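You operate a simulated robot arm through the tools that you are given. There is no shell and no other tool. Be economical: measure what you need, move in short steps, check, and stop when the job is done.

You run a simulated two-armed robot. Do the job below in one go: nothing can be reset, and whatever is moved stays where it is left.

Task
Take the blue cloth from the top of the high grey table and lay it out flat on the free end of the island bench.

The check looks at the end state, three seconds after you hand in, the way a careful person would. Anything else that was tipped, shoved, dropped, spilled or broken makes it a failure. Flat cloth is picked up by pressing the open fingertips on it (5 to 10 N) and closing them slowly along it; thin cloth reads only 2 to 8 mm in the jaws.

Robot
Two 7-joint arms with two-finger parallel grippers on one trunk, on a base that drives. Base frame: it is fixed to the floor where the robot stands at the start and does not move with it; the origin is under the middle of the robot, x ahead of it, y to its left, z up. Units: m, degrees, N and s.
The left shoulder is at the start at [0.05, 0.187, 0.985], the right one opposite. With the tool pointing down near the work surface each hand reaches from about 0.1 to 0.66 m from the robot's upright axis, wherever it stands, measured 20 degrees to its own side. Places, roughly: free end of the island bench [-1.2, -1.1, 0.8]. Payload 3.43 kg a hand.
The tool frame of a hand sits at the grasp point between the pads (the TCP): z along the fingers, y along the line on which they close. The tips reach 0.03 m beyond it. The gripper opens to 0.094 m. The fingers are 0.028 m wide and 0.01 m thick; the gripper's body (0.05 by 0.096 m) begins 0.055 m behind the TCP.
Orientation is that of the tool frame in the base frame, as [roll, pitch, yaw] about the fixed x, y, z axes, in that order (R = Rz(yaw) Ry(pitch) Rx(roll)). With the fingers straight down and closing along the base's y, the tool's x points along the base's -x, its y along +y and its z along -z.

Tools
- The arms move only by the tool arm_command. It takes "left_plan", "right_plan" or both (then of equal length, played together; a hand with none holds still); each is a list that holds one entry, the list of rows, each a list of 7 numbers: the turn, a rotation vector about the base's x, y, z in units of 90 degrees (1.0 is 90 degrees), then the shift along the base's x, y, z in units of 150 mm (1.0 is 150 mm), then the closure in counts, from 0 (fully open) to 255 (shut). In form: [[[rx, ry, rz, dx, dy, dz, gripper], ...]]. A call has 1 to 10 rows; each row is the pose to reach, as a shift and turn from the pose commanded when the call began. A call with a number of a shift or a turn outside -1 to 1 is refused whole. A row lasts 0.2 s, in which the tool goes at most 0.05 m and 8.6 degrees; a call with a longer step from one row to the next is refused whole, and so is a gripper value outside its range. Where a pose cannot be reached the arm comes as near as it can. A force on the tool above 40 N (or 10 N above the force at the start of the call, whichever is more), or a blocked arm, ends the call early, and 0.2 s more pass. The fingers move at their own pace (about 0.153 m/s each) and stop on an object; they squeeze with about 26 N. The grip force told is the motor's: it shows also when the fingers shut on nothing. Time passes only in rows, and 0.2 s behind the last, so rows that repeat a pose let the fingers close. The reply holds the time, the measured pose of the TCP, the force on the tool along the base axes, the opening and the grip force, in the units named above and with some noise, with the torque about the TCP (base axes, N m) and any sound that the robot's microphone picked up.
- Cameras (640 x 400 px; columns grow to the right, rows downward): "scene" is now at [0.1497, 0.0193, 1.1667]; the picture's right is [0.19, -0.98, 0.00], its down [-0.37, -0.07, -0.93] and it looks along [0.91, 0.17, -0.38] (base axes); focal length 247 px, centre (320, 200). "left" rides on the left gripper at [0.076, -0.014, -0.103] in its tool frame; the picture's right is [0.18, 0.98, 0.00], its down [-0.75, 0.14, -0.64] and it looks along [-0.63, 0.12, 0.77] (tool axes); focal length 243 px, centre (320, 200). "right" rides on the right gripper at [0.076, 0.014, -0.103] in its tool frame; the picture's right is [-0.18, 0.98, 0.00], its down [-0.75, -0.14, -0.64] and it looks along [-0.63, -0.12, 0.77] (tool axes); focal length 243 px, centre (320, 200).
- snapshot(camera): a new picture of that camera. The clock stands still meanwhile.
- raise_lower(by): slides the trunk up (or, below 0, down) by that many m; the arms and the scene camera ride with it, the base frame stays. It gives what a move gives, with no picture.
- drive_base(legs): drives the robot by 1 to 6 legs, each [ahead, left, turn to the left] in m, m and degrees, along the robot's own axes; the way and the turn of a leg run together, so that a leg with both is an arc; at most 1.5 m and 180 degrees a leg. The arms and the cameras ride along, it lands a little off, and it stops where it bumps. It gives what a move gives.
- turn_head(pan, tilt): turns the head with the scene camera to pan (to the left, within 80 degrees either way) and tilt (down, from -29 to 69), counted from straight ahead of the robot. It gives what a move gives.
- measure_at(camera, pixels): for up to 12 pixels [column, row] of the newest picture of that camera ("zoom" is the newest enlarged one), the place [x, y, z] in the base frame of the surface seen there, good to about 0.003 m. The clock stands still meanwhile.
- enlarge(camera, box): a new picture of the part [left, top, right, bottom] of that camera's present view, enlarged. The clock stands still meanwhile.
- sign_off(): hands the job in; it is judged then, once.

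Work in short steps. Measure before you move; look again where a grasp or a placing could have gone wrong, and mend it. You have 80 turns and 70 pictures in all, those below and enlarged ones among them. Open the grippers and draw the arms clear of the work before you hand the job in, unless the task says otherwise; then end with one line.

The tools are called after "Call:" as a command line: name --argument value ..., lists and objects as JSON in quotes. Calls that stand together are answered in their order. arm_command: Moves the arms, as the interface text tells. Its arguments: {"type":"object","properties":{"left_plan":{"type":"array"},"right_plan":{"type":"array"}},"required":[]} The other tools are called the same way: raise_lower (by) slides the trunk up or down; drive_base (legs) drives the base; turn_head (pan, tilt) turns the head that bears the scene camera; snapshot (camera) takes a picture; measure_at (camera, pixels) gives the place of the surface under pixels of a picture; enlarge (camera, box) takes an enlarged picture of a part of a camera's view; sign_off () hands the job in.

At the start:

```text
t: 0.0
left_eef_pos: [0.3931, 0.2326, 1.0005]
left_ee_rot: [-179.9, 0.0, 180.0]
left_wrist_force: [-0.5, -0.4, -0.4]
left_wrist_torque: [0.02, -0.03, 0.04]
left_gripper_width: 0.0938
left_grasp_force: 0.0
right_eef_pos: [0.3279, -0.0972, 1.065]
right_ee_rot: [180.0, 0.0, 179.9]
right_wrist_force: [0.0, -0.4, -0.3]
right_wrist_torque: [0.03, -0.03, 0.01]
right_gripper_width: 0.094
right_grasp_force: 0.1
trunk travel left (down, up): [-0.2, 0.232]
robot x, y, heading: [0.0032, 0.0001, -0.1]
head pan, tilt: [10.8, 22.1]
```

scene: 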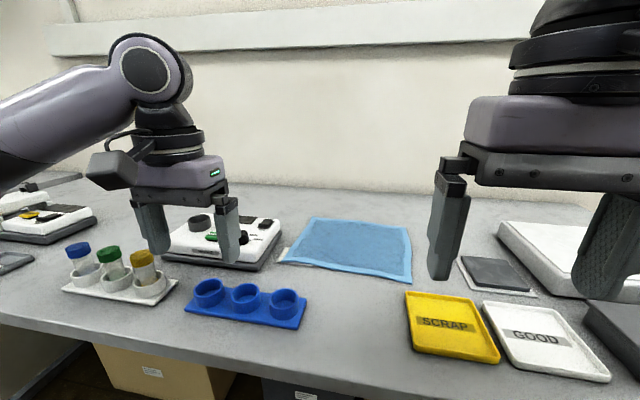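
right: 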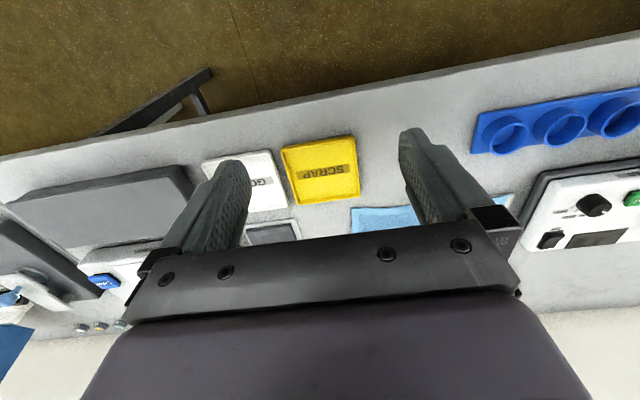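
left: 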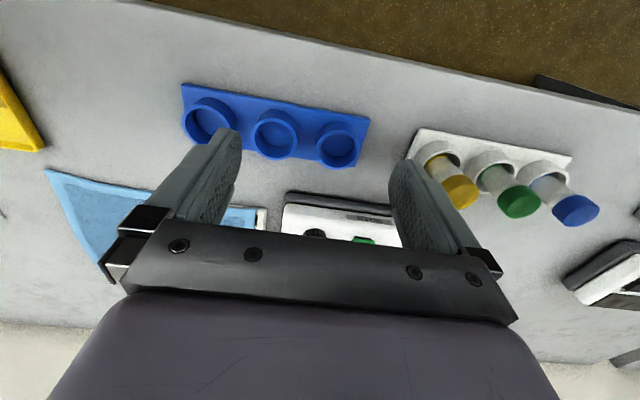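

The blue cloth shows at about (313,218), (408,228), (411,282), (282,262) in the scene picture, with something white under its left corner. I measure its corners and the surroundings, and enlarge it.

Call:
measure_at --camera "scene" --pixels '[[314, 219], [407, 229], [410, 281], [286, 262], [350, 250], [282, 256], [345, 290], [410, 295], [305, 295], [260, 265], [462, 262], [350, 365]]'

Call:
enlarge --camera "scene" --box '[240, 190, 440, 315]'

```text
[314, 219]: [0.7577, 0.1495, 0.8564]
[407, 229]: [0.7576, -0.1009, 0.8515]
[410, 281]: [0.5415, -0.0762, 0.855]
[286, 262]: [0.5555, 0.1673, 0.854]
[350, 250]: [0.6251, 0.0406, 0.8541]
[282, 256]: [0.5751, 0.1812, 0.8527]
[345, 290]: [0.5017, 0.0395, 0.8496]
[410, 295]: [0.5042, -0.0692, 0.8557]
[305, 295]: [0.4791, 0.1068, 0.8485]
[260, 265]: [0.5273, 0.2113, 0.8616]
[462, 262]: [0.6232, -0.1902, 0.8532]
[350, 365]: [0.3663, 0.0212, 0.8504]
```

```text
3.20 times, centred on (340, 252) of scene
```

zoom: 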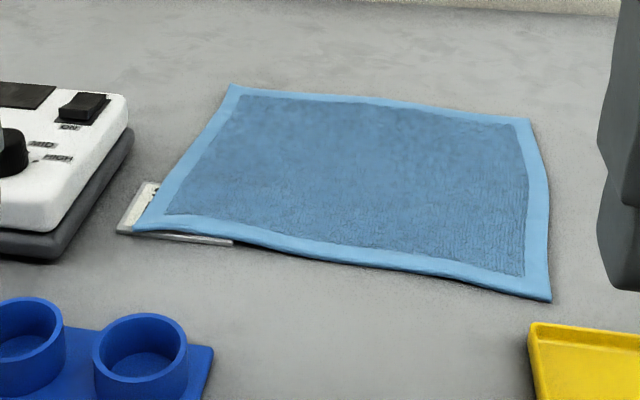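

Table top is at z≈0.850; the cloth is about 0.25 × 0.21 m, and a thin plate lies under its near-left corner, so the far edge is the safe one to hold. I look down to see how close the base can come to the table.

Call:
turn_head --pan 0 --tilt 65

Call:
snapshot --camera "scene"

```text
t: 1.1
left_eef_pos: [0.3929, 0.2333, 0.9997]
left_ee_rot: [-180.0, -0.1, 180.0]
left_wrist_force: [-0.2, 0.9, 0.6]
left_wrist_torque: [-0.01, -0.01, 0.02]
left_gripper_width: 0.0943
left_grasp_force: 0.0
right_eef_pos: [0.3269, -0.0965, 1.0644]
right_ee_rot: [180.0, 0.1, 180.0]
right_wrist_force: [-0.2, -0.1, 0.5]
right_wrist_torque: [-0.01, -0.03, 0.02]
right_gripper_width: 0.0941
right_grasp_force: 0.0
trunk travel left (down, up): [-0.2, 0.232]
robot x, y, heading: [0.0008, 0.0033, -0.0]
head pan, tilt: [0.0, 65.0]
```

```text
65 pictures are left
```

scene: 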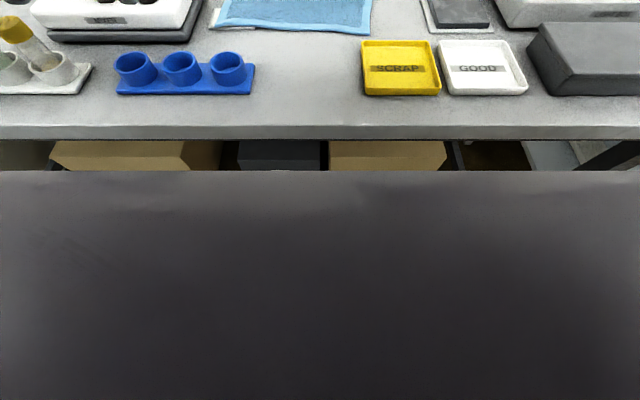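

The chest fills the picture below row 170 and the table's front edge runs near row 125-138. I measure both for the gap.

Call:
measure_at --camera "scene" --pixels '[[320, 123], [320, 136], [320, 175], [320, 250], [100, 175], [385, 160], [280, 155], [130, 155], [230, 62], [400, 60], [30, 28], [580, 60]]'

```text
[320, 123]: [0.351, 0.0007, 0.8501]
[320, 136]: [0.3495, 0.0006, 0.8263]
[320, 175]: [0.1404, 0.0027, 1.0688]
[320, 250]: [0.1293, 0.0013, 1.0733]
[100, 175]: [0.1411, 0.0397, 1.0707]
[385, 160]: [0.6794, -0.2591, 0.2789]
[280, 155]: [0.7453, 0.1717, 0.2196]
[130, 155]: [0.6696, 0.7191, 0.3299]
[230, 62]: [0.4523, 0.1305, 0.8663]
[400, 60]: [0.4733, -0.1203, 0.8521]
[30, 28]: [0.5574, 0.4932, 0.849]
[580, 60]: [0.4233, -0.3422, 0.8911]
```

The table edge is at x=0.35 and the chest at 0.14, with boxes under the table only beyond 0.67. I drive 0.13 m ahead and 0.025 left so the cloth's far edge comes within reach, and look again.

Call:
drive_base --legs '[[0.13, 0.025, 0]]'

Call:
turn_head --pan 0 --tilt 35

Call:
snapshot --camera "scene"

```text
t: 2.4
left_eef_pos: [0.524, 0.2585, 1.0013]
left_ee_rot: [-179.9, 0.0, -179.9]
left_wrist_force: [-0.2, -0.5, -0.4]
left_wrist_torque: [0.0, 0.01, 0.01]
left_gripper_width: 0.0939
left_grasp_force: 0.1
right_eef_pos: [0.4581, -0.0721, 1.0646]
right_ee_rot: [-180.0, 0.0, -179.9]
right_wrist_force: [0.7, -0.1, -0.3]
right_wrist_torque: [-0.01, 0.02, 0.0]
right_gripper_width: 0.0939
right_grasp_force: 0.2
trunk travel left (down, up): [-0.2, 0.232]
robot x, y, heading: [0.1308, 0.0264, -0.1]
head pan, tilt: [0.0, 65.0]
```

```text
t: 3.4
left_eef_pos: [0.5244, 0.2588, 1.0013]
left_ee_rot: [-179.9, 0.0, -179.9]
left_wrist_force: [-0.1, 0.5, -0.5]
left_wrist_torque: [0.01, 0.01, -0.02]
left_gripper_width: 0.0939
left_grasp_force: 0.1
right_eef_pos: [0.4586, -0.0709, 1.0634]
right_ee_rot: [-180.0, 0.0, 180.0]
right_wrist_force: [1.3, -0.1, -0.6]
right_wrist_torque: [0.01, 0.05, -0.01]
right_gripper_width: 0.0939
right_grasp_force: 0.1
trunk travel left (down, up): [-0.2, 0.232]
robot x, y, heading: [0.1302, 0.0262, 0.1]
head pan, tilt: [0.0, 35.0]
```

```text
64 pictures are left
```

scene: 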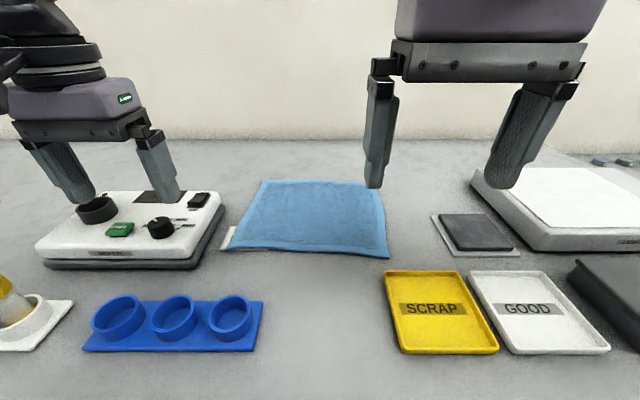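

The drive went cleanly. The far edge runs from (262,180) to about (380,184); I measure it and the device beside it.

Call:
measure_at --camera "scene" --pixels '[[263, 181], [300, 182], [340, 183], [361, 185], [380, 192], [262, 190], [380, 215], [388, 256], [236, 247], [203, 195], [95, 205], [222, 205]]'

Call:
enlarge --camera "scene" --box '[210, 160, 410, 285]'

```text
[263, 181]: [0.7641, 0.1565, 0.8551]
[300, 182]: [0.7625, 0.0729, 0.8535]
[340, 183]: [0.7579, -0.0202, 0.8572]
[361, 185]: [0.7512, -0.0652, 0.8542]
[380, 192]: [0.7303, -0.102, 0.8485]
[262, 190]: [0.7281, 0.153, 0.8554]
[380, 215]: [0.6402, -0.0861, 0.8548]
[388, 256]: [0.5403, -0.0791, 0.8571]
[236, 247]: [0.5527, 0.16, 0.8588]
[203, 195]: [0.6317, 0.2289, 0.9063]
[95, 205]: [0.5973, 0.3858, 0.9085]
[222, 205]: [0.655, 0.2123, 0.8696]
```

```text
3.20 times, centred on (310, 222) of scene
```

zoom: 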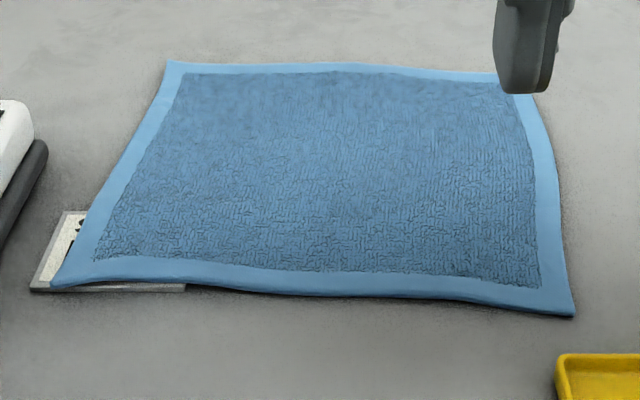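

Far corners are at about (0.765, 0.157) and (0.755, -0.10). I move both hands over them at height, narrowing the jaws to about 30 mm.

Call:
arm_command --left_plan '[[[0, 0, 0, 0.2, -0.12, 0, 175], [0, 0, 0, 0.4, -0.24, 0, 175], [0, 0, 0, 0.6, -0.36, 0, 175], [0, 0, 0, 0.8, -0.48, 0, 175], [0, 0, 0, 1.0, -0.6, 0, 175]]]' --right_plan '[[[0, 0, 0, 0.2, 0, -0.06, 175], [0, 0, 0, 0.4, 0, -0.12, 175], [0, 0, 0, 0.6, 0, -0.18, 175], [0, 0, 0, 0.8, 0, -0.24, 175], [0, 0, 0, 1.0, 0, -0.3, 175]]]'

```text
t: 4.5
left_eef_pos: [0.675, 0.1675, 1.0]
left_ee_rot: [179.9, -0.1, -179.9]
left_wrist_force: [0.3, -0.2, 0.5]
left_wrist_torque: [0.03, 0.05, -0.02]
left_gripper_width: 0.0295
left_grasp_force: 0.1
right_eef_pos: [0.6078, -0.0721, 1.0186]
right_ee_rot: [180.0, 0.1, -179.9]
right_wrist_force: [-0.9, -0.5, 0.2]
right_wrist_torque: [-0.01, -0.01, -0.02]
right_gripper_width: 0.0297
right_grasp_force: 0.1
trunk travel left (down, up): [-0.2, 0.232]
robot x, y, heading: [0.1337, 0.0246, 0.4]
head pan, tilt: [0.0, 35.0]
```

Both hands moved as commanded. I continue to just above the far corners, TCP at z≈0.93.

Call:
arm_command --left_plan '[[[0, 0, 0, 0.12, -0.066, 0, 175], [0, 0, 0, 0.24, -0.132, -0.1, 175], [0, 0, 0, 0.36, -0.2, -0.2, 175], [0, 0, 0, 0.48, -0.263, -0.33, 175], [0, 0, 0, 0.48, -0.263, -0.467, 175]]]' --right_plan '[[[0, 0, 0, 0.22, 0, -0.06, 175], [0, 0, 0, 0.44, 0, -0.15, 175], [0, 0, 0, 0.66, 0, -0.28, 175], [0, 0, 0, 0.88, 0, -0.42, 175], [0, 0, 0, 0.88, 0, -0.59, 175]]]'

Call:
snapshot --camera "scene"

Call:
snapshot --camera "left"

Call:
snapshot --camera "right"

```text
t: 5.8
left_eef_pos: [0.7318, 0.1284, 0.9285]
left_ee_rot: [-179.9, 0.2, -180.0]
left_wrist_force: [0.2, -0.4, -0.1]
left_wrist_torque: [0.01, 0.01, -0.01]
left_gripper_width: 0.0295
left_grasp_force: 0.0
left hand out of reach, approached as far as the arm can: row 3, 4, 5
right_eef_pos: [0.7338, -0.0766, 0.9268]
right_ee_rot: [-180.0, 0.0, -180.0]
right_wrist_force: [-0.4, -0.2, 0.5]
right_wrist_torque: [0.1, 0.0, 0.01]
right_gripper_width: 0.0294
right_grasp_force: 0.0
right hand out of reach, approached as far as the arm can: row 4, 5
trunk travel left (down, up): [-0.2, 0.232]
robot x, y, heading: [0.1326, 0.0258, -0.1]
head pan, tilt: [0.0, 35.0]
```

```text
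62 pictures are left
```

scene: 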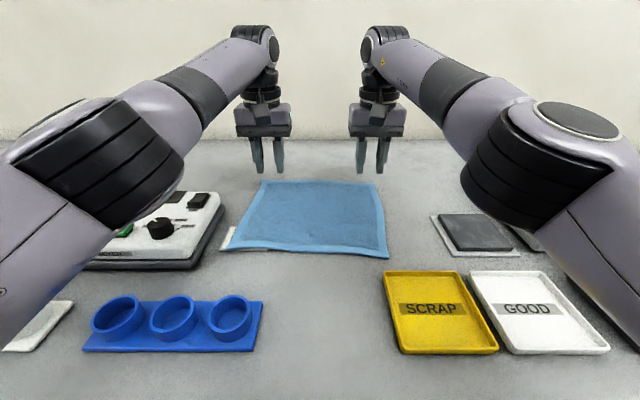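

```text
61 pictures are left
```

left: 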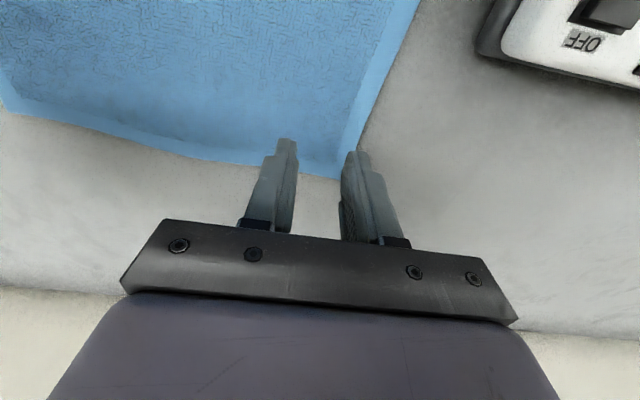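

```text
60 pictures are left
```

right: 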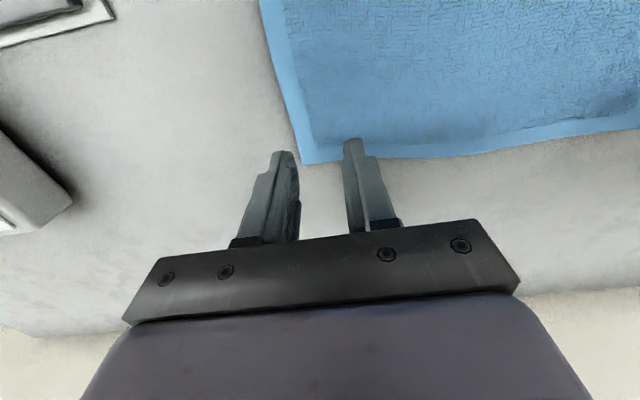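

Both hands reach their limit a little short, at x≈0.732. I measure the corners from the hand cameras and the lowest arm parts, before driving another few cm.

Call:
measure_at --camera "left" --pixels '[[337, 177], [240, 163], [370, 110], [180, 148]]'

Call:
measure_at --camera "right" --pixels '[[307, 161], [283, 80], [400, 157], [480, 148]]'

Call:
measure_at --camera "scene" --pixels '[[110, 215], [520, 210], [60, 290], [600, 300], [500, 150]]'

```text
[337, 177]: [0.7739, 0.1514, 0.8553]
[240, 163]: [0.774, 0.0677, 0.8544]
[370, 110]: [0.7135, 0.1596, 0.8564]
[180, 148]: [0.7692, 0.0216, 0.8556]
```

```text
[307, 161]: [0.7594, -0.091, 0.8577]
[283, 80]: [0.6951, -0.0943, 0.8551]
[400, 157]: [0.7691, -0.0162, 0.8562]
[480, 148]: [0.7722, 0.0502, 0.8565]
```

```text
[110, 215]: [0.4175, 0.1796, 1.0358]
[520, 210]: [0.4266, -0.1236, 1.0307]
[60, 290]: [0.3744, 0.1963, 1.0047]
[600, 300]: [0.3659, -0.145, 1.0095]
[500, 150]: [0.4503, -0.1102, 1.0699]
```

Arms are clear (z≥1.0). The far edge is at x≈0.77 (left) and 0.762 (right), so I drive 0.045 m further ahead.

Call:
drive_base --legs '[[0.045, 0, 0]]'

```text
t: 6.7
left_eef_pos: [0.7767, 0.1286, 0.9263]
left_ee_rot: [-180.0, 0.0, -179.9]
left_wrist_force: [-0.2, -0.4, -0.8]
left_wrist_torque: [-0.04, 0.0, -0.01]
left_gripper_width: 0.0293
left_grasp_force: 0.0
right_eef_pos: [0.7772, -0.0757, 0.9268]
right_ee_rot: [-179.9, 0.0, -180.0]
right_wrist_force: [-0.8, -0.1, -0.1]
right_wrist_torque: [-0.01, 0.02, -0.02]
right_gripper_width: 0.0295
right_grasp_force: 0.1
trunk travel left (down, up): [-0.2, 0.232]
robot x, y, heading: [0.1741, 0.0253, 0.1]
head pan, tilt: [0.0, 35.0]
```

I set the hands to (0.754, 0.122) and (0.747, -0.064), and lower to about 8 mm above contact.

Call:
arm_command --left_plan '[[[0, 0, 0, -0.151, -0.044, 0, 175], [0, 0, 0, -0.151, -0.044, -0.1, 175], [0, 0, 0, -0.151, -0.044, -0.2, 175], [0, 0, 0, -0.151, -0.044, -0.22, 175]]]' --right_plan '[[[0, 0, 0, -0.2, 0.078, 0, 175], [0, 0, 0, -0.2, 0.078, -0.1, 175], [0, 0, 0, -0.2, 0.078, -0.2, 175], [0, 0, 0, -0.2, 0.078, -0.22, 175]]]'

Call:
snapshot --camera "left"

Call:
snapshot --camera "right"

```text
t: 7.7
left_eef_pos: [0.7527, 0.1207, 0.8948]
left_ee_rot: [-180.0, 0.0, -180.0]
left_wrist_force: [-0.6, -0.2, -0.1]
left_wrist_torque: [0.01, -0.03, -0.01]
left_gripper_width: 0.0294
left_grasp_force: 0.0
right_eef_pos: [0.746, -0.0647, 0.8952]
right_ee_rot: [-180.0, 0.0, -180.0]
right_wrist_force: [-0.4, -0.1, -0.5]
right_wrist_torque: [-0.01, 0.0, -0.01]
right_gripper_width: 0.0296
right_grasp_force: 0.0
trunk travel left (down, up): [-0.2, 0.232]
robot x, y, heading: [0.1748, 0.0237, 0.0]
head pan, tilt: [0.0, 35.0]
```

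```text
59 pictures are left
```

left: 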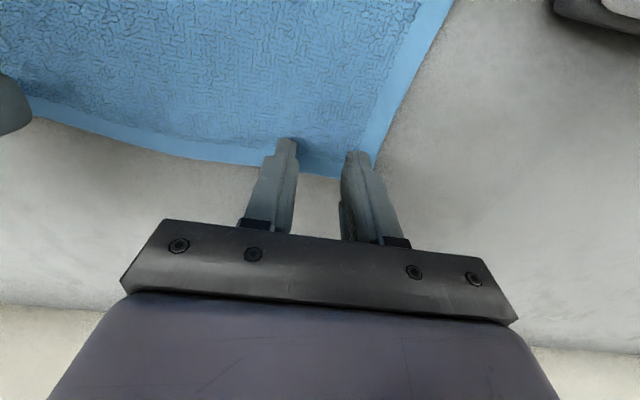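

```text
58 pictures are left
```

right: 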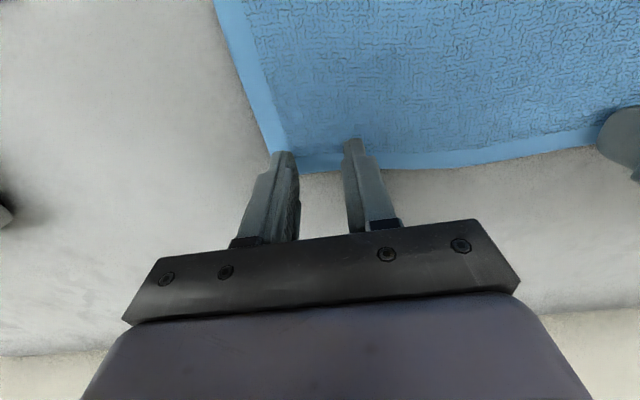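

Both jaws straddle cloth just inside the far corners; the right outer finger at (285,155) is close to its edge, so I shift it 4 mm inward, move both 3 mm nearer, and lower by about 9 mm to feel contact.

Call:
arm_command --left_plan '[[[0, 0, 0, -0.02, -0.01, 0, 175], [0, 0, 0, -0.02, -0.01, -0.03, 175], [0, 0, 0, -0.02, -0.01, -0.06, 175]]]' --right_plan '[[[0, 0, 0, -0.02, 0.027, 0, 175], [0, 0, 0, -0.02, 0.027, -0.03, 175], [0, 0, 0, -0.02, 0.027, -0.06, 175]]]'

```text
t: 8.4
left_eef_pos: [0.7524, 0.1235, 0.9011]
left_ee_rot: [-180.0, 1.3, -179.6]
left_wrist_force: [-0.4, 0.0, -0.2]
left_wrist_torque: [0.01, 0.0, -0.01]
left_gripper_width: 0.0296
left_grasp_force: 0.0
right_eef_pos: [0.742, -0.0596, 0.888]
right_ee_rot: [179.9, 0.1, -179.8]
right_wrist_force: [-0.1, 0.2, 0.3]
right_wrist_torque: [-0.01, -0.03, -0.03]
right_gripper_width: 0.0295
right_grasp_force: 0.1
trunk travel left (down, up): [-0.2, 0.232]
robot x, y, heading: [0.1762, 0.023, 0.1]
head pan, tilt: [0.0, 35.0]
```

The left hand strangely rose to 0.901 with a slight tilt; I hold still one row to see whether it settles.

Call:
arm_command --left_plan '[[[0, 0, 0, 0, 0, 0, 175], [0, 0, 0, 0, 0, 0, 175]]]'

Call:
snapshot --camera "scene"

```text
t: 9.1
left_eef_pos: [0.7514, 0.1238, 0.9003]
left_ee_rot: [-180.0, 1.5, -179.7]
left_wrist_force: [0.9, -1.3, -0.1]
left_wrist_torque: [0.0, 0.01, 0.0]
left_gripper_width: 0.0295
left_grasp_force: 0.0
right_eef_pos: [0.7418, -0.0603, 0.8875]
right_ee_rot: [-179.9, 0.1, 180.0]
right_wrist_force: [-0.8, -0.2, 0.5]
right_wrist_torque: [-0.01, 0.01, -0.01]
right_gripper_width: 0.0295
right_grasp_force: 0.1
trunk travel left (down, up): [-0.2, 0.232]
robot x, y, heading: [0.1753, 0.0281, 0.2]
head pan, tilt: [0.0, 35.0]
```

```text
57 pictures are left
```

scene: 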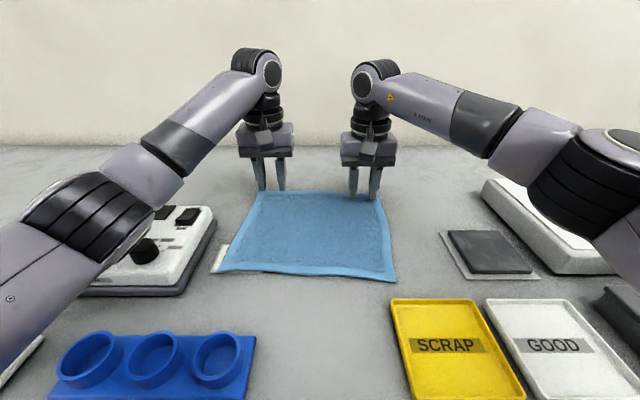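

The left elbow at about (85,220) looks close to the switch box; I measure arm and box points to see whether it touches.

Call:
measure_at --camera "scene" --pixels '[[85, 215], [120, 235], [150, 205], [150, 190], [190, 215], [145, 250], [50, 210], [110, 245], [130, 270], [600, 190], [600, 225], [640, 260]]'

Call:
enlarge --camera "scene" --box '[0, 150, 240, 300]'

```text
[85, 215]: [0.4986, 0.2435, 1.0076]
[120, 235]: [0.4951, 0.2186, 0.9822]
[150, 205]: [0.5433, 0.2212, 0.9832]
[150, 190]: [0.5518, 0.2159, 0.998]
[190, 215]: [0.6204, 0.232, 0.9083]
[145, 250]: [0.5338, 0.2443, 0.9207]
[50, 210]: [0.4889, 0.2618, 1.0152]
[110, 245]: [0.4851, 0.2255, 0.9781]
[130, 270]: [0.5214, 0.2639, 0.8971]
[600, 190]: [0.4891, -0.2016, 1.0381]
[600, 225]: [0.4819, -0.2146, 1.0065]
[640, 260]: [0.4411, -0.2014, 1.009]
```

```text
2.67 times, centred on (120, 225) of scene
```

zoom: 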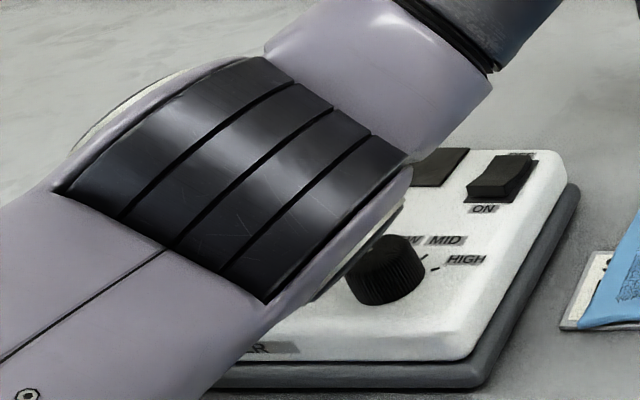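

The elbow's underside sits near the box's knob (top ≈0.93), likely touching it. I back off by raising the trunk 0.12 m, which lifts the elbows and puts the shoulders level with the wrists.

Call:
raise_lower --by 0.12

Call:
snapshot --camera "scene"

```text
t: 10.6
left_eef_pos: [0.7506, 0.1201, 1.0071]
left_ee_rot: [-180.0, -0.1, -179.9]
left_wrist_force: [0.6, 0.1, 0.8]
left_wrist_torque: [0.01, 0.01, -0.02]
left_gripper_width: 0.0297
left_grasp_force: 0.1
right_eef_pos: [0.7434, -0.0616, 1.0047]
right_ee_rot: [180.0, 0.1, -180.0]
right_wrist_force: [-0.5, -0.8, -0.6]
right_wrist_torque: [-0.02, 0.03, 0.02]
right_gripper_width: 0.0295
right_grasp_force: 0.1
trunk travel left (down, up): [-0.32, 0.112]
robot x, y, heading: [0.1752, 0.0243, 0.1]
head pan, tilt: [0.0, 35.0]
```

```text
55 pictures are left
```

scene: 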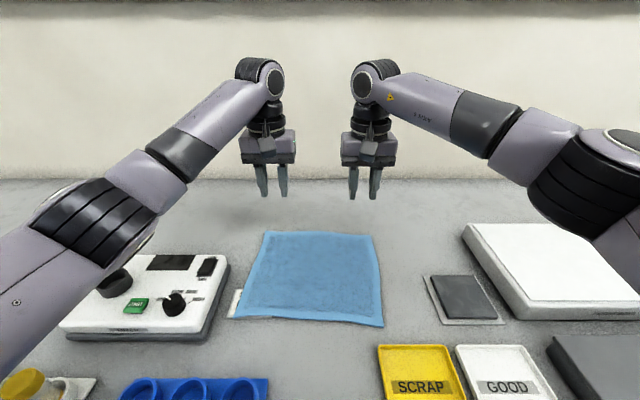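

The left arm had indeed been leaning on the box. I check that the box and its knob have not moved.

Call:
enlarge --camera "scene" --box '[50, 235, 250, 360]'

Call:
measure_at --camera "scene" --pixels '[[227, 262], [208, 265], [206, 340], [173, 300], [70, 335], [218, 256]]'

```text
3.20 times, centred on (150, 298) of scene
```

zoom: 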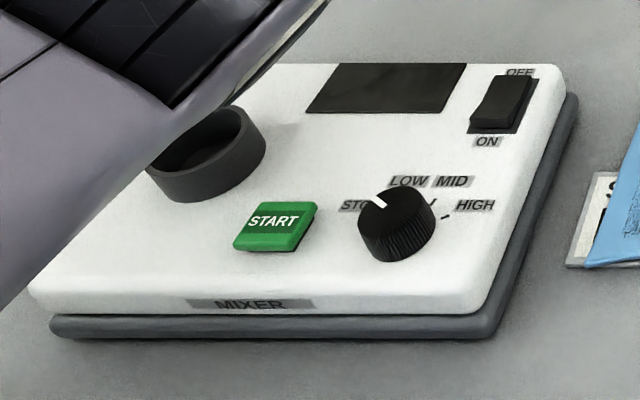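

```text
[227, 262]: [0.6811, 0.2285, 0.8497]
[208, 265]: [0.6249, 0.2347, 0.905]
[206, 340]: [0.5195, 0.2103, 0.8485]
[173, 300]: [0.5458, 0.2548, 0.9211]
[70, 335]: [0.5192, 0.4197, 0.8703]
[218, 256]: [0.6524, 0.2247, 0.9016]
```

The box stands where it was (front-right foot still at about (0.52, 0.21)) and nothing sounded. Now with the trunk higher I lower both hands to z≈0.91 and check the left elbow's clearance.

Call:
arm_command --left_plan '[[[0, 0, 0, 0, 0, -0.16, 175], [0, 0, 0, 0, 0, -0.32, 175], [0, 0, 0, 0, 0, -0.48, 175], [0, 0, 0, 0, 0, -0.64, 175]]]' --right_plan '[[[0, 0, 0, 0, 0, -0.16, 175], [0, 0, 0, 0, 0, -0.32, 175], [0, 0, 0, 0, 0, -0.48, 175], [0, 0, 0, 0, 0, -0.63, 175]]]'

Call:
snapshot --camera "scene"

```text
t: 11.6
left_eef_pos: [0.752, 0.1193, 0.9106]
left_ee_rot: [-180.0, 0.0, -179.8]
left_wrist_force: [0.2, -0.4, 0.9]
left_wrist_torque: [0.03, 0.0, -0.03]
left_gripper_width: 0.0297
left_grasp_force: 0.1
right_eef_pos: [0.7422, -0.0613, 0.9108]
right_ee_rot: [-180.0, 0.0, 180.0]
right_wrist_force: [-0.2, 0.0, 0.3]
right_wrist_torque: [-0.01, -0.03, -0.04]
right_gripper_width: 0.0296
right_grasp_force: 0.0
trunk travel left (down, up): [-0.32, 0.112]
robot x, y, heading: [0.1744, 0.0254, 0.1]
head pan, tilt: [0.0, 35.0]
```

```text
53 pictures are left
```

scene: 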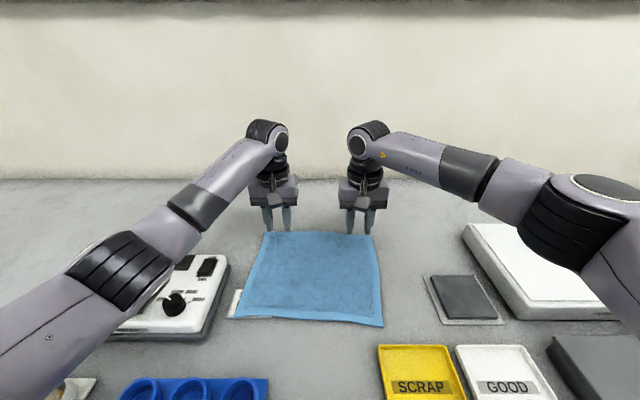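

Both hands stand clear above the far corners. I measure the left elbow's lower side against the box.

Call:
measure_at --camera "scene" --pixels '[[120, 265], [140, 300], [155, 285], [100, 305], [80, 330], [173, 305], [180, 240]]'

Call:
measure_at --camera "scene" --pixels '[[265, 233], [371, 236], [300, 234], [340, 235], [267, 228], [350, 230]]'

```text
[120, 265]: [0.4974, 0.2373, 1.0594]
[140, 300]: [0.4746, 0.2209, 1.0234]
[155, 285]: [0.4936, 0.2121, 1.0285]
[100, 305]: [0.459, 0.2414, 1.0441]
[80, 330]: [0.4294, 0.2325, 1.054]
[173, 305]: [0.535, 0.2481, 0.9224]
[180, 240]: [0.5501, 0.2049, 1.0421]
```

```text
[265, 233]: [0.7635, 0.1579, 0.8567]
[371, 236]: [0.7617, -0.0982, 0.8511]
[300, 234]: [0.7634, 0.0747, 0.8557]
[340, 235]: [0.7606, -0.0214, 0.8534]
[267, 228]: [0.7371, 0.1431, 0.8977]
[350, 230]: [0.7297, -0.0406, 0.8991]
```

The elbow now has some 4 cm of room. I lower to z≈0.886, just about touching, and read the forces.

Call:
arm_command --left_plan '[[[0, 0, 0, 0, 0, -0.06, 175], [0, 0, 0, 0, 0, -0.11, 175], [0, 0, 0, 0, 0, -0.14, 175], [0, 0, 0, 0, 0, -0.16, 175], [0, 0, 0, 0, 0, -0.16, 175]]]' --right_plan '[[[0, 0, 0, 0, 0, -0.06, 175], [0, 0, 0, 0, 0, -0.11, 175], [0, 0, 0, 0, 0, -0.14, 175], [0, 0, 0, 0, 0, -0.16, 175], [0, 0, 0, 0, 0, -0.16, 175]]]'

```text
t: 12.8
left_eef_pos: [0.7492, 0.1197, 0.8866]
left_ee_rot: [180.0, 0.0, -179.9]
left_wrist_force: [0.2, -0.2, -0.6]
left_wrist_torque: [0.02, -0.02, 0.01]
left_gripper_width: 0.0295
left_grasp_force: 0.0
right_eef_pos: [0.7433, -0.0606, 0.887]
right_ee_rot: [-180.0, 0.1, 180.0]
right_wrist_force: [-0.4, -0.9, -0.5]
right_wrist_torque: [0.01, -0.01, -0.02]
right_gripper_width: 0.0293
right_grasp_force: 0.0
trunk travel left (down, up): [-0.32, 0.112]
robot x, y, heading: [0.1753, 0.0244, -0.0]
head pan, tilt: [0.0, 35.0]
```

No contact yet, so I go down 4 mm more in 1 mm steps.

Call:
arm_command --left_plan '[[[0, 0, 0, 0, 0, -0.007, 175], [0, 0, 0, 0, 0, -0.014, 175], [0, 0, 0, 0, 0, -0.021, 175], [0, 0, 0, 0, 0, -0.028, 175], [0, 0, 0, 0, 0, -0.028, 175]]]' --right_plan '[[[0, 0, 0, 0, 0, -0.007, 175], [0, 0, 0, 0, 0, -0.014, 175], [0, 0, 0, 0, 0, -0.021, 175], [0, 0, 0, 0, 0, -0.028, 175], [0, 0, 0, 0, 0, -0.028, 175]]]'

```text
t: 13.9
left_eef_pos: [0.7495, 0.1189, 0.8838]
left_ee_rot: [180.0, 0.1, -179.8]
left_wrist_force: [1.7, 0.6, 5.2]
left_wrist_torque: [0.03, -0.04, 0.0]
left_gripper_width: 0.0292
left_grasp_force: 0.0
right_eef_pos: [0.7423, -0.0611, 0.8836]
right_ee_rot: [179.9, 0.1, 179.9]
right_wrist_force: [1.0, -0.4, 5.7]
right_wrist_torque: [-0.02, -0.01, 0.0]
right_gripper_width: 0.0295
right_grasp_force: 0.0
trunk travel left (down, up): [-0.32, 0.112]
robot x, y, heading: [0.1744, 0.0252, 0.1]
head pan, tilt: [0.0, 35.0]
```

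Both press with 5-6 N. I press 0.6 mm more and close slowly along the cloth.

Call:
arm_command --left_plan '[[[0, 0, 0, 0, 0, -0.004, 175], [0, 0, 0, 0, 0, -0.004, 186], [0, 0, 0, 0, 0, -0.004, 197], [0, 0, 0, 0, 0, -0.004, 208], [0, 0, 0, 0, 0, -0.004, 219], [0, 0, 0, 0, 0, -0.004, 230], [0, 0, 0, 0, 0, -0.004, 241], [0, 0, 0, 0, 0, -0.004, 255], [0, 0, 0, 0, 0, -0.004, 255], [0, 0, 0, 0, 0, -0.004, 255]]]' --right_plan '[[[0, 0, 0, 0, 0, -0.004, 175], [0, 0, 0, 0, 0, -0.004, 186], [0, 0, 0, 0, 0, -0.004, 197], [0, 0, 0, 0, 0, -0.004, 208], [0, 0, 0, 0, 0, -0.004, 219], [0, 0, 0, 0, 0, -0.004, 230], [0, 0, 0, 0, 0, -0.004, 241], [0, 0, 0, 0, 0, -0.004, 255], [0, 0, 0, 0, 0, -0.004, 255], [0, 0, 0, 0, 0, -0.004, 255]]]'

Call:
snapshot --camera "left"

Call:
snapshot --camera "right"

```text
t: 16.1
left_eef_pos: [0.749, 0.117, 0.8835]
left_ee_rot: [-179.8, 0.2, -179.9]
left_wrist_force: [-0.7, -15.0, 7.2]
left_wrist_torque: [-0.46, -0.01, 0.02]
left_gripper_width: 0.0042
left_grasp_force: 25.6
right_eef_pos: [0.7426, -0.06, 0.8831]
right_ee_rot: [179.7, 0.1, -179.9]
right_wrist_force: [0.9, 15.3, 9.7]
right_wrist_torque: [0.47, -0.04, 0.0]
right_gripper_width: 0.0043
right_grasp_force: 26.0
trunk travel left (down, up): [-0.32, 0.112]
robot x, y, heading: [0.1763, 0.0247, -0.0]
head pan, tilt: [0.0, 35.0]
```

```text
52 pictures are left
```

left: 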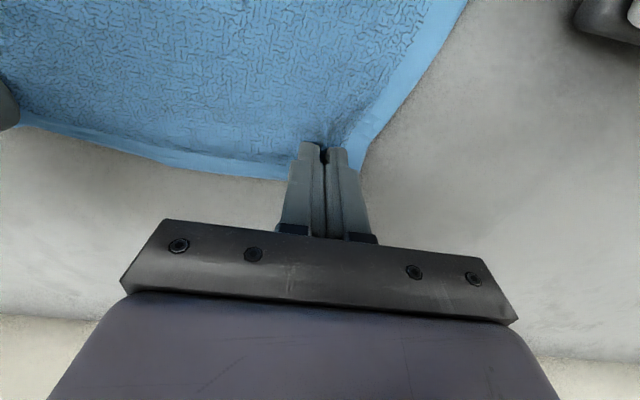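

```text
51 pictures are left
```

right: 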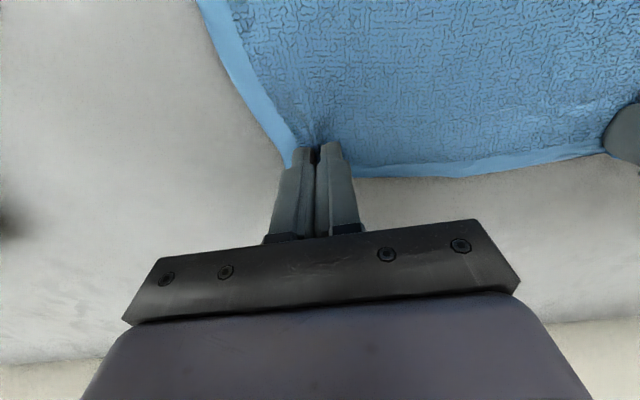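

Both jaws read 4.2 mm with cloth gathered in each, and the cloth is taut between them (±15 N). I ease the hands 4 mm together and lift slowly in a peeling arc towards the robot, so the plate below is not dragged.

Call:
arm_command --left_plan '[[[0, 0, 0, 0, -0.03, 0.02, 255], [0, 0, 0, 0, -0.03, 0.1, 255], [0, 0, 0, -0.02, -0.03, 0.2, 255], [0, 0, 0, -0.05, -0.03, 0.32, 255], [0, 0, 0, -0.09, -0.03, 0.44, 255], [0, 0, 0, -0.14, -0.03, 0.56, 255], [0, 0, 0, -0.2, -0.03, 0.68, 255]]]' --right_plan '[[[0, 0, 0, 0, 0.03, 0.02, 255], [0, 0, 0, 0, 0.03, 0.1, 255], [0, 0, 0, -0.02, 0.03, 0.2, 255], [0, 0, 0, -0.05, 0.03, 0.32, 255], [0, 0, 0, -0.09, 0.03, 0.44, 255], [0, 0, 0, -0.14, 0.03, 0.56, 255], [0, 0, 0, -0.2, 0.03, 0.68, 255]]]'

Call:
snapshot --camera "scene"

```text
t: 17.8
left_eef_pos: [0.7185, 0.1144, 0.9856]
left_ee_rot: [-179.8, 0.1, -179.9]
left_wrist_force: [-0.2, -5.2, 0.0]
left_wrist_torque: [-0.16, 0.02, 0.04]
left_gripper_width: 0.0039
left_grasp_force: 25.8
right_eef_pos: [0.7122, -0.0565, 0.9848]
right_ee_rot: [179.9, 0.1, 180.0]
right_wrist_force: [0.8, 5.7, 1.1]
right_wrist_torque: [0.14, 0.0, 0.01]
right_gripper_width: 0.0035
right_grasp_force: 25.9
trunk travel left (down, up): [-0.32, 0.112]
robot x, y, heading: [0.1749, 0.0251, 0.1]
head pan, tilt: [0.0, 35.0]
```

```text
50 pictures are left
```

scene: 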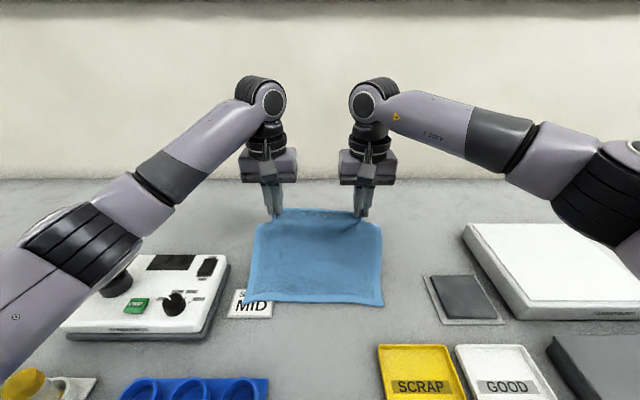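

Both corners are held and a card "MID" comes free beneath, at (250,302), lying still. I continue the arc upward.

Call:
arm_command --left_plan '[[[0, 0, 0, -0.08, -0.01, 0.12, 255], [0, 0, 0, -0.16, -0.01, 0.26, 255], [0, 0, 0, -0.26, -0.01, 0.4, 255], [0, 0, 0, -0.36, -0.01, 0.56, 255], [0, 0, 0, -0.44, -0.01, 0.76, 255], [0, 0, 0, -0.5, -0.01, 0.96, 255]]]' --right_plan '[[[0, 0, 0, -0.08, 0.01, 0.12, 255], [0, 0, 0, -0.16, 0.01, 0.26, 255], [0, 0, 0, -0.26, 0.01, 0.4, 255], [0, 0, 0, -0.36, 0.01, 0.56, 255], [0, 0, 0, -0.44, 0.01, 0.76, 255], [0, 0, 0, -0.5, 0.01, 0.96, 255]]]'

Call:
snapshot --camera "scene"

```text
t: 19.1
left_eef_pos: [0.6442, 0.1137, 1.1268]
left_ee_rot: [-179.9, -0.1, -179.9]
left_wrist_force: [-0.1, -1.2, 0.0]
left_wrist_torque: [-0.02, -0.02, 0.04]
left_gripper_width: 0.0039
left_grasp_force: 25.9
right_eef_pos: [0.6381, -0.056, 1.1288]
right_ee_rot: [-179.9, 0.0, -180.0]
right_wrist_force: [0.5, 1.1, -0.1]
right_wrist_torque: [0.05, 0.03, 0.01]
right_gripper_width: 0.0036
right_grasp_force: 26.4
trunk travel left (down, up): [-0.32, 0.112]
robot x, y, heading: [0.1742, 0.0249, -0.1]
head pan, tilt: [0.0, 35.0]
```

```text
49 pictures are left
```

scene: 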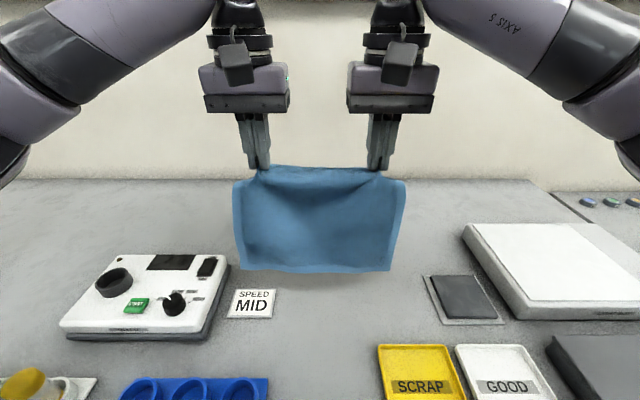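

The cloth hangs clear from both hands and the SPEED/MID card stayed put. I raise the trunk 0.1 m, then back 0.35 m straight away from the table and look around toward the island.

Call:
raise_lower --by 0.1

Call:
turn_head --pan -80 --tilt 30

Call:
snapshot --camera "scene"

```text
t: 20.5
left_eef_pos: [0.6454, 0.1128, 1.2259]
left_ee_rot: [180.0, 0.1, -179.9]
left_wrist_force: [0.2, -0.6, -0.3]
left_wrist_torque: [-0.01, -0.01, 0.0]
left_gripper_width: 0.0038
left_grasp_force: 26.3
right_eef_pos: [0.6371, -0.0566, 1.2292]
right_ee_rot: [179.9, -0.1, 180.0]
right_wrist_force: [0.5, 0.6, 0.2]
right_wrist_torque: [0.04, 0.02, 0.0]
right_gripper_width: 0.0035
right_grasp_force: 26.4
trunk travel left (down, up): [-0.42, 0.012]
robot x, y, heading: [0.1718, 0.0298, -0.0]
head pan, tilt: [0.0, 35.0]
```

```text
t: 22.0
left_eef_pos: [0.6468, 0.1115, 1.2261]
left_ee_rot: [180.0, 0.0, -179.9]
left_wrist_force: [0.2, -0.5, 0.2]
left_wrist_torque: [-0.05, 0.04, 0.02]
left_gripper_width: 0.0037
left_grasp_force: 25.7
right_eef_pos: [0.6386, -0.0553, 1.2291]
right_ee_rot: [180.0, 0.0, -180.0]
right_wrist_force: [0.6, 0.3, 1.2]
right_wrist_torque: [0.03, 0.01, -0.02]
right_gripper_width: 0.0034
right_grasp_force: 25.8
trunk travel left (down, up): [-0.42, 0.012]
robot x, y, heading: [0.1709, 0.0185, 0.1]
head pan, tilt: [-80.0, 30.0]
```

```text
48 pictures are left
```

scene: 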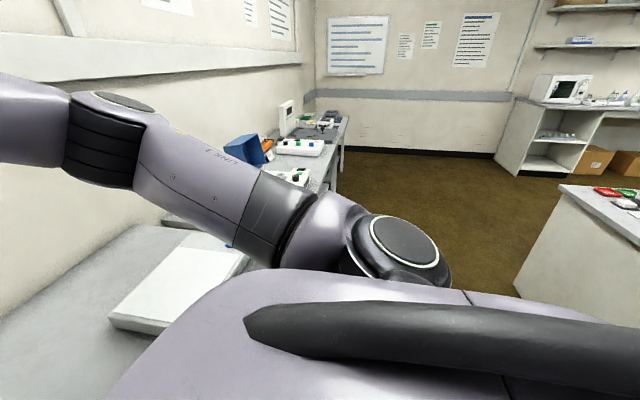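

The island bench shows at the right edge of the picture (565,190). I back off 0.35 m and turn 90° right to see it.

Call:
drive_base --legs '[[-0.35, 0, 0], [0, 0, -90]]'

Call:
turn_head --pan -45 --tilt 25

Call:
snapshot --camera "scene"

```text
t: 28.1
left_eef_pos: [-0.101, -0.4467, 1.2269]
left_ee_rot: [-180.0, 0.0, 89.3]
left_wrist_force: [-0.8, 0.6, -0.2]
left_wrist_torque: [0.01, 0.08, 0.07]
left_gripper_width: 0.0036
left_grasp_force: 26.1
right_eef_pos: [-0.2679, -0.4367, 1.2283]
right_ee_rot: [-179.9, 0.0, 89.4]
right_wrist_force: [1.9, 0.0, -0.3]
right_wrist_torque: [-0.02, -0.07, 0.07]
right_gripper_width: 0.0032
right_grasp_force: 26.1
trunk travel left (down, up): [-0.42, 0.012]
robot x, y, heading: [-0.1834, 0.0276, -90.7]
head pan, tilt: [-80.0, 30.0]
```

```text
t: 29.2
left_eef_pos: [-0.1009, -0.4462, 1.2259]
left_ee_rot: [180.0, 0.0, 89.2]
left_wrist_force: [-1.0, -0.3, 0.1]
left_wrist_torque: [0.01, 0.05, 0.04]
left_gripper_width: 0.0038
left_grasp_force: 26.1
right_eef_pos: [-0.2686, -0.4376, 1.2278]
right_ee_rot: [-179.9, -0.1, 89.3]
right_wrist_force: [1.0, -0.2, -0.8]
right_wrist_torque: [-0.01, -0.03, 0.05]
right_gripper_width: 0.0031
right_grasp_force: 25.5
trunk travel left (down, up): [-0.42, 0.012]
robot x, y, heading: [-0.1836, 0.0253, -90.6]
head pan, tilt: [-45.0, 25.0]
```

```text
47 pictures are left
```

scene: 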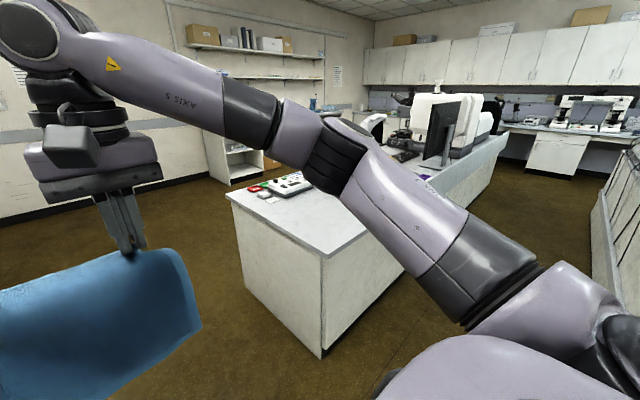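

The island's near corner is at (322,257), with some items at (285,185) on its far left side. I measure its outline.

Call:
measure_at --camera "scene" --pixels '[[322, 257], [229, 195], [285, 220], [262, 200], [252, 188], [262, 190], [295, 183], [330, 215], [365, 233], [350, 205], [495, 145], [445, 160]]'

Call:
enlarge --camera "scene" --box '[220, 90, 540, 290]'

```text
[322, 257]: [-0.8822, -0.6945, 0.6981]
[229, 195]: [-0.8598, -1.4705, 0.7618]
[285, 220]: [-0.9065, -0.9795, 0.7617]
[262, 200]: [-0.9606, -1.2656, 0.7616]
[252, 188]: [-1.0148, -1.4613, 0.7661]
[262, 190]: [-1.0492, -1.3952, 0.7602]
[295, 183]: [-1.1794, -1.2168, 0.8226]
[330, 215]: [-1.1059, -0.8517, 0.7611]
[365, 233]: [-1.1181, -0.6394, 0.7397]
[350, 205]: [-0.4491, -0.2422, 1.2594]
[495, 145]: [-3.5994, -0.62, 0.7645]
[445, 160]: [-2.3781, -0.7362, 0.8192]
```

```text
2.00 times, centred on (380, 190) of scene
```

zoom: 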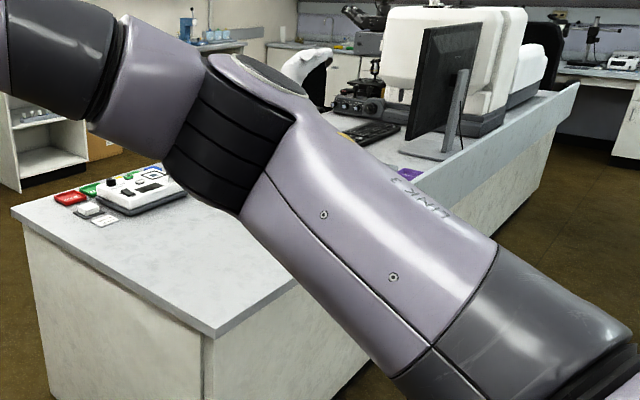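

The island top is at z≈0.762, its end face at x≈-0.86, its near side at y≈-0.67. The free end can be served from the open floor in front of the end face, so I turn another 90° right to face it (-x), then look.

Call:
drive_base --legs '[[0, 0, -89.4]]'

Call:
turn_head --pan 60 --tilt 30

Call:
snapshot --camera "scene"

```text
t: 33.4
left_eef_pos: [-0.6567, -0.0421, 1.2264]
left_ee_rot: [-179.9, 0.0, -2.2]
left_wrist_force: [-0.4, 2.1, 0.2]
left_wrist_torque: [0.0, -0.03, 0.09]
left_gripper_width: 0.0031
left_grasp_force: 26.1
right_eef_pos: [-0.6426, 0.1249, 1.2285]
right_ee_rot: [180.0, 0.1, -2.3]
right_wrist_force: [-0.8, -1.6, -0.1]
right_wrist_torque: [-0.07, -0.01, 0.12]
right_gripper_width: 0.0032
right_grasp_force: 26.4
trunk travel left (down, up): [-0.42, 0.012]
robot x, y, heading: [-0.1832, 0.0225, 177.7]
head pan, tilt: [-45.0, 25.0]
```

```text
t: 35.3
left_eef_pos: [-0.6567, -0.0429, 1.227]
left_ee_rot: [179.9, -0.1, -2.2]
left_wrist_force: [-0.4, 1.1, -0.2]
left_wrist_torque: [0.06, -0.02, 0.09]
left_gripper_width: 0.0035
left_grasp_force: 25.5
right_eef_pos: [-0.6421, 0.1251, 1.2282]
right_ee_rot: [180.0, -0.1, -2.4]
right_wrist_force: [-0.8, -1.4, -0.8]
right_wrist_torque: [-0.09, 0.01, 0.08]
right_gripper_width: 0.0031
right_grasp_force: 25.9
trunk travel left (down, up): [-0.42, 0.012]
robot x, y, heading: [-0.1791, 0.0271, 178.0]
head pan, tilt: [60.0, 30.0]
```

```text
45 pictures are left
```

scene: 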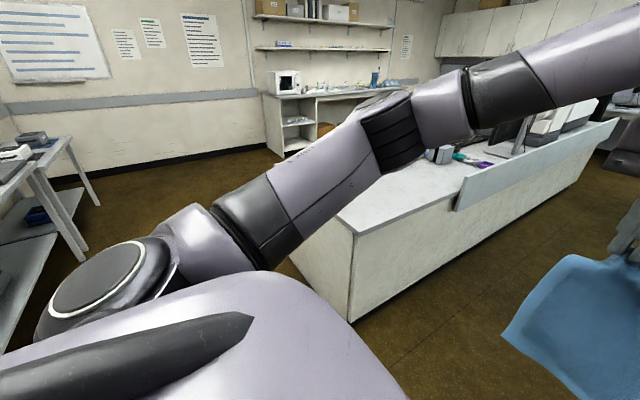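

The floor beside the island end is clear. I strafe left 0.95 m to stand in front of its end face, with a 2° turn correction.

Call:
drive_base --legs '[[0, 0, 2.1], [0, 0.95, 0]]'

Call:
turn_head --pan 0 --tilt 30

Call:
snapshot --camera "scene"

```text
t: 44.3
left_eef_pos: [-0.6619, -1.0053, 1.2263]
left_ee_rot: [-180.0, 0.0, -0.7]
left_wrist_force: [-0.9, 1.5, -0.2]
left_wrist_torque: [0.03, 0.0, 0.09]
left_gripper_width: 0.0033
left_grasp_force: 26.0
right_eef_pos: [-0.652, -0.8366, 1.228]
right_ee_rot: [-180.0, -0.1, -0.8]
right_wrist_force: [-0.6, -2.2, 0.5]
right_wrist_torque: [-0.06, -0.02, 0.04]
right_gripper_width: 0.0031
right_grasp_force: 25.8
trunk travel left (down, up): [-0.42, 0.012]
robot x, y, heading: [-0.1856, -0.9219, 179.4]
head pan, tilt: [60.0, 30.0]
```

```text
t: 45.6
left_eef_pos: [-0.661, -1.0051, 1.2266]
left_ee_rot: [-179.9, 0.0, -0.8]
left_wrist_force: [0.7, 2.4, 0.1]
left_wrist_torque: [0.04, 0.01, 0.06]
left_gripper_width: 0.0035
left_grasp_force: 26.4
right_eef_pos: [-0.6519, -0.8372, 1.2271]
right_ee_rot: [180.0, 0.0, -0.8]
right_wrist_force: [0.5, -0.7, -0.1]
right_wrist_torque: [-0.06, 0.03, 0.05]
right_gripper_width: 0.0032
right_grasp_force: 26.0
trunk travel left (down, up): [-0.42, 0.012]
robot x, y, heading: [-0.1904, -0.9281, 179.5]
head pan, tilt: [0.0, 30.0]
```

```text
44 pictures are left
```

scene: 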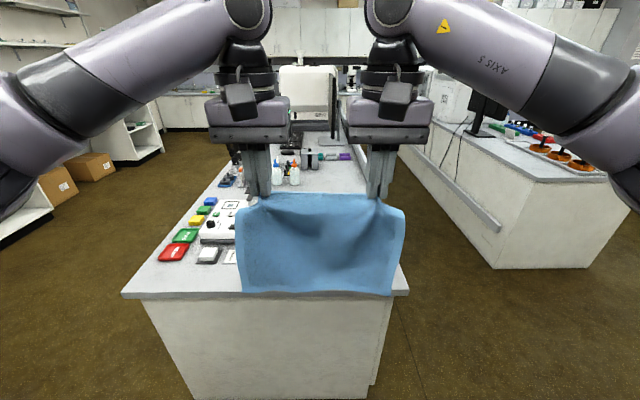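

The cloth hangs before the island's end; colored trays and a box stand on the left part (160-245, 200-265). I measure them and the bench outline.

Call:
measure_at --camera "scene" --pixels '[[125, 292], [405, 290], [175, 252], [209, 256], [230, 258], [228, 262], [225, 243], [234, 215], [230, 290], [398, 272], [245, 290], [390, 290]]'

Call:
enlarge --camera "scene" --box '[110, 140, 430, 340]'

Call:
snapshot --camera "left"

Call:
snapshot --camera "right"

```text
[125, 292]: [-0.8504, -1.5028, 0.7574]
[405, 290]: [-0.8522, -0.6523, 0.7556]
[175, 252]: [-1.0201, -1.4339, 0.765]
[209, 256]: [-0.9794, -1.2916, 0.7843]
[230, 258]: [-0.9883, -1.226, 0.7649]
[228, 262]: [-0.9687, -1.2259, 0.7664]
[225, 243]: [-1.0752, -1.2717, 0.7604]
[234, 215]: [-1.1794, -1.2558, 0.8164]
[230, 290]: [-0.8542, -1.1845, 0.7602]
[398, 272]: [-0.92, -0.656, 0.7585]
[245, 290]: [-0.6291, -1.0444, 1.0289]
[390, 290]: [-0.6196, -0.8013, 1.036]
```

```text
2.00 times, centred on (270, 240) of scene
```

zoom: 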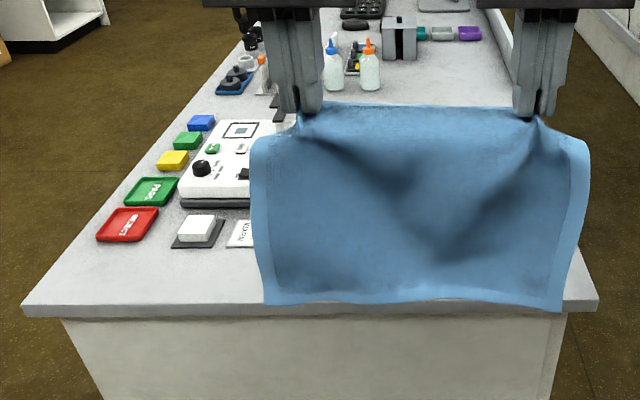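

```text
42 pictures are left
```

left: 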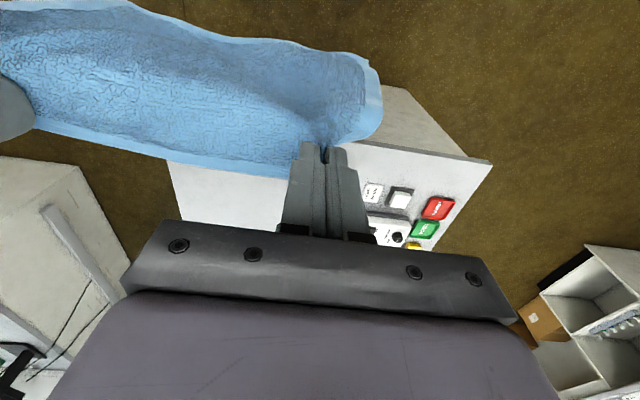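

```text
41 pictures are left
```

right: 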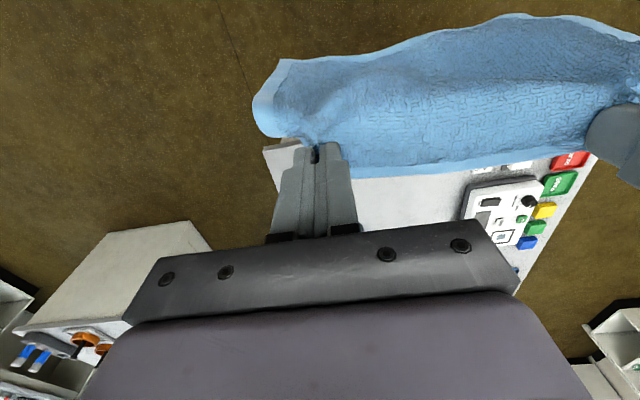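

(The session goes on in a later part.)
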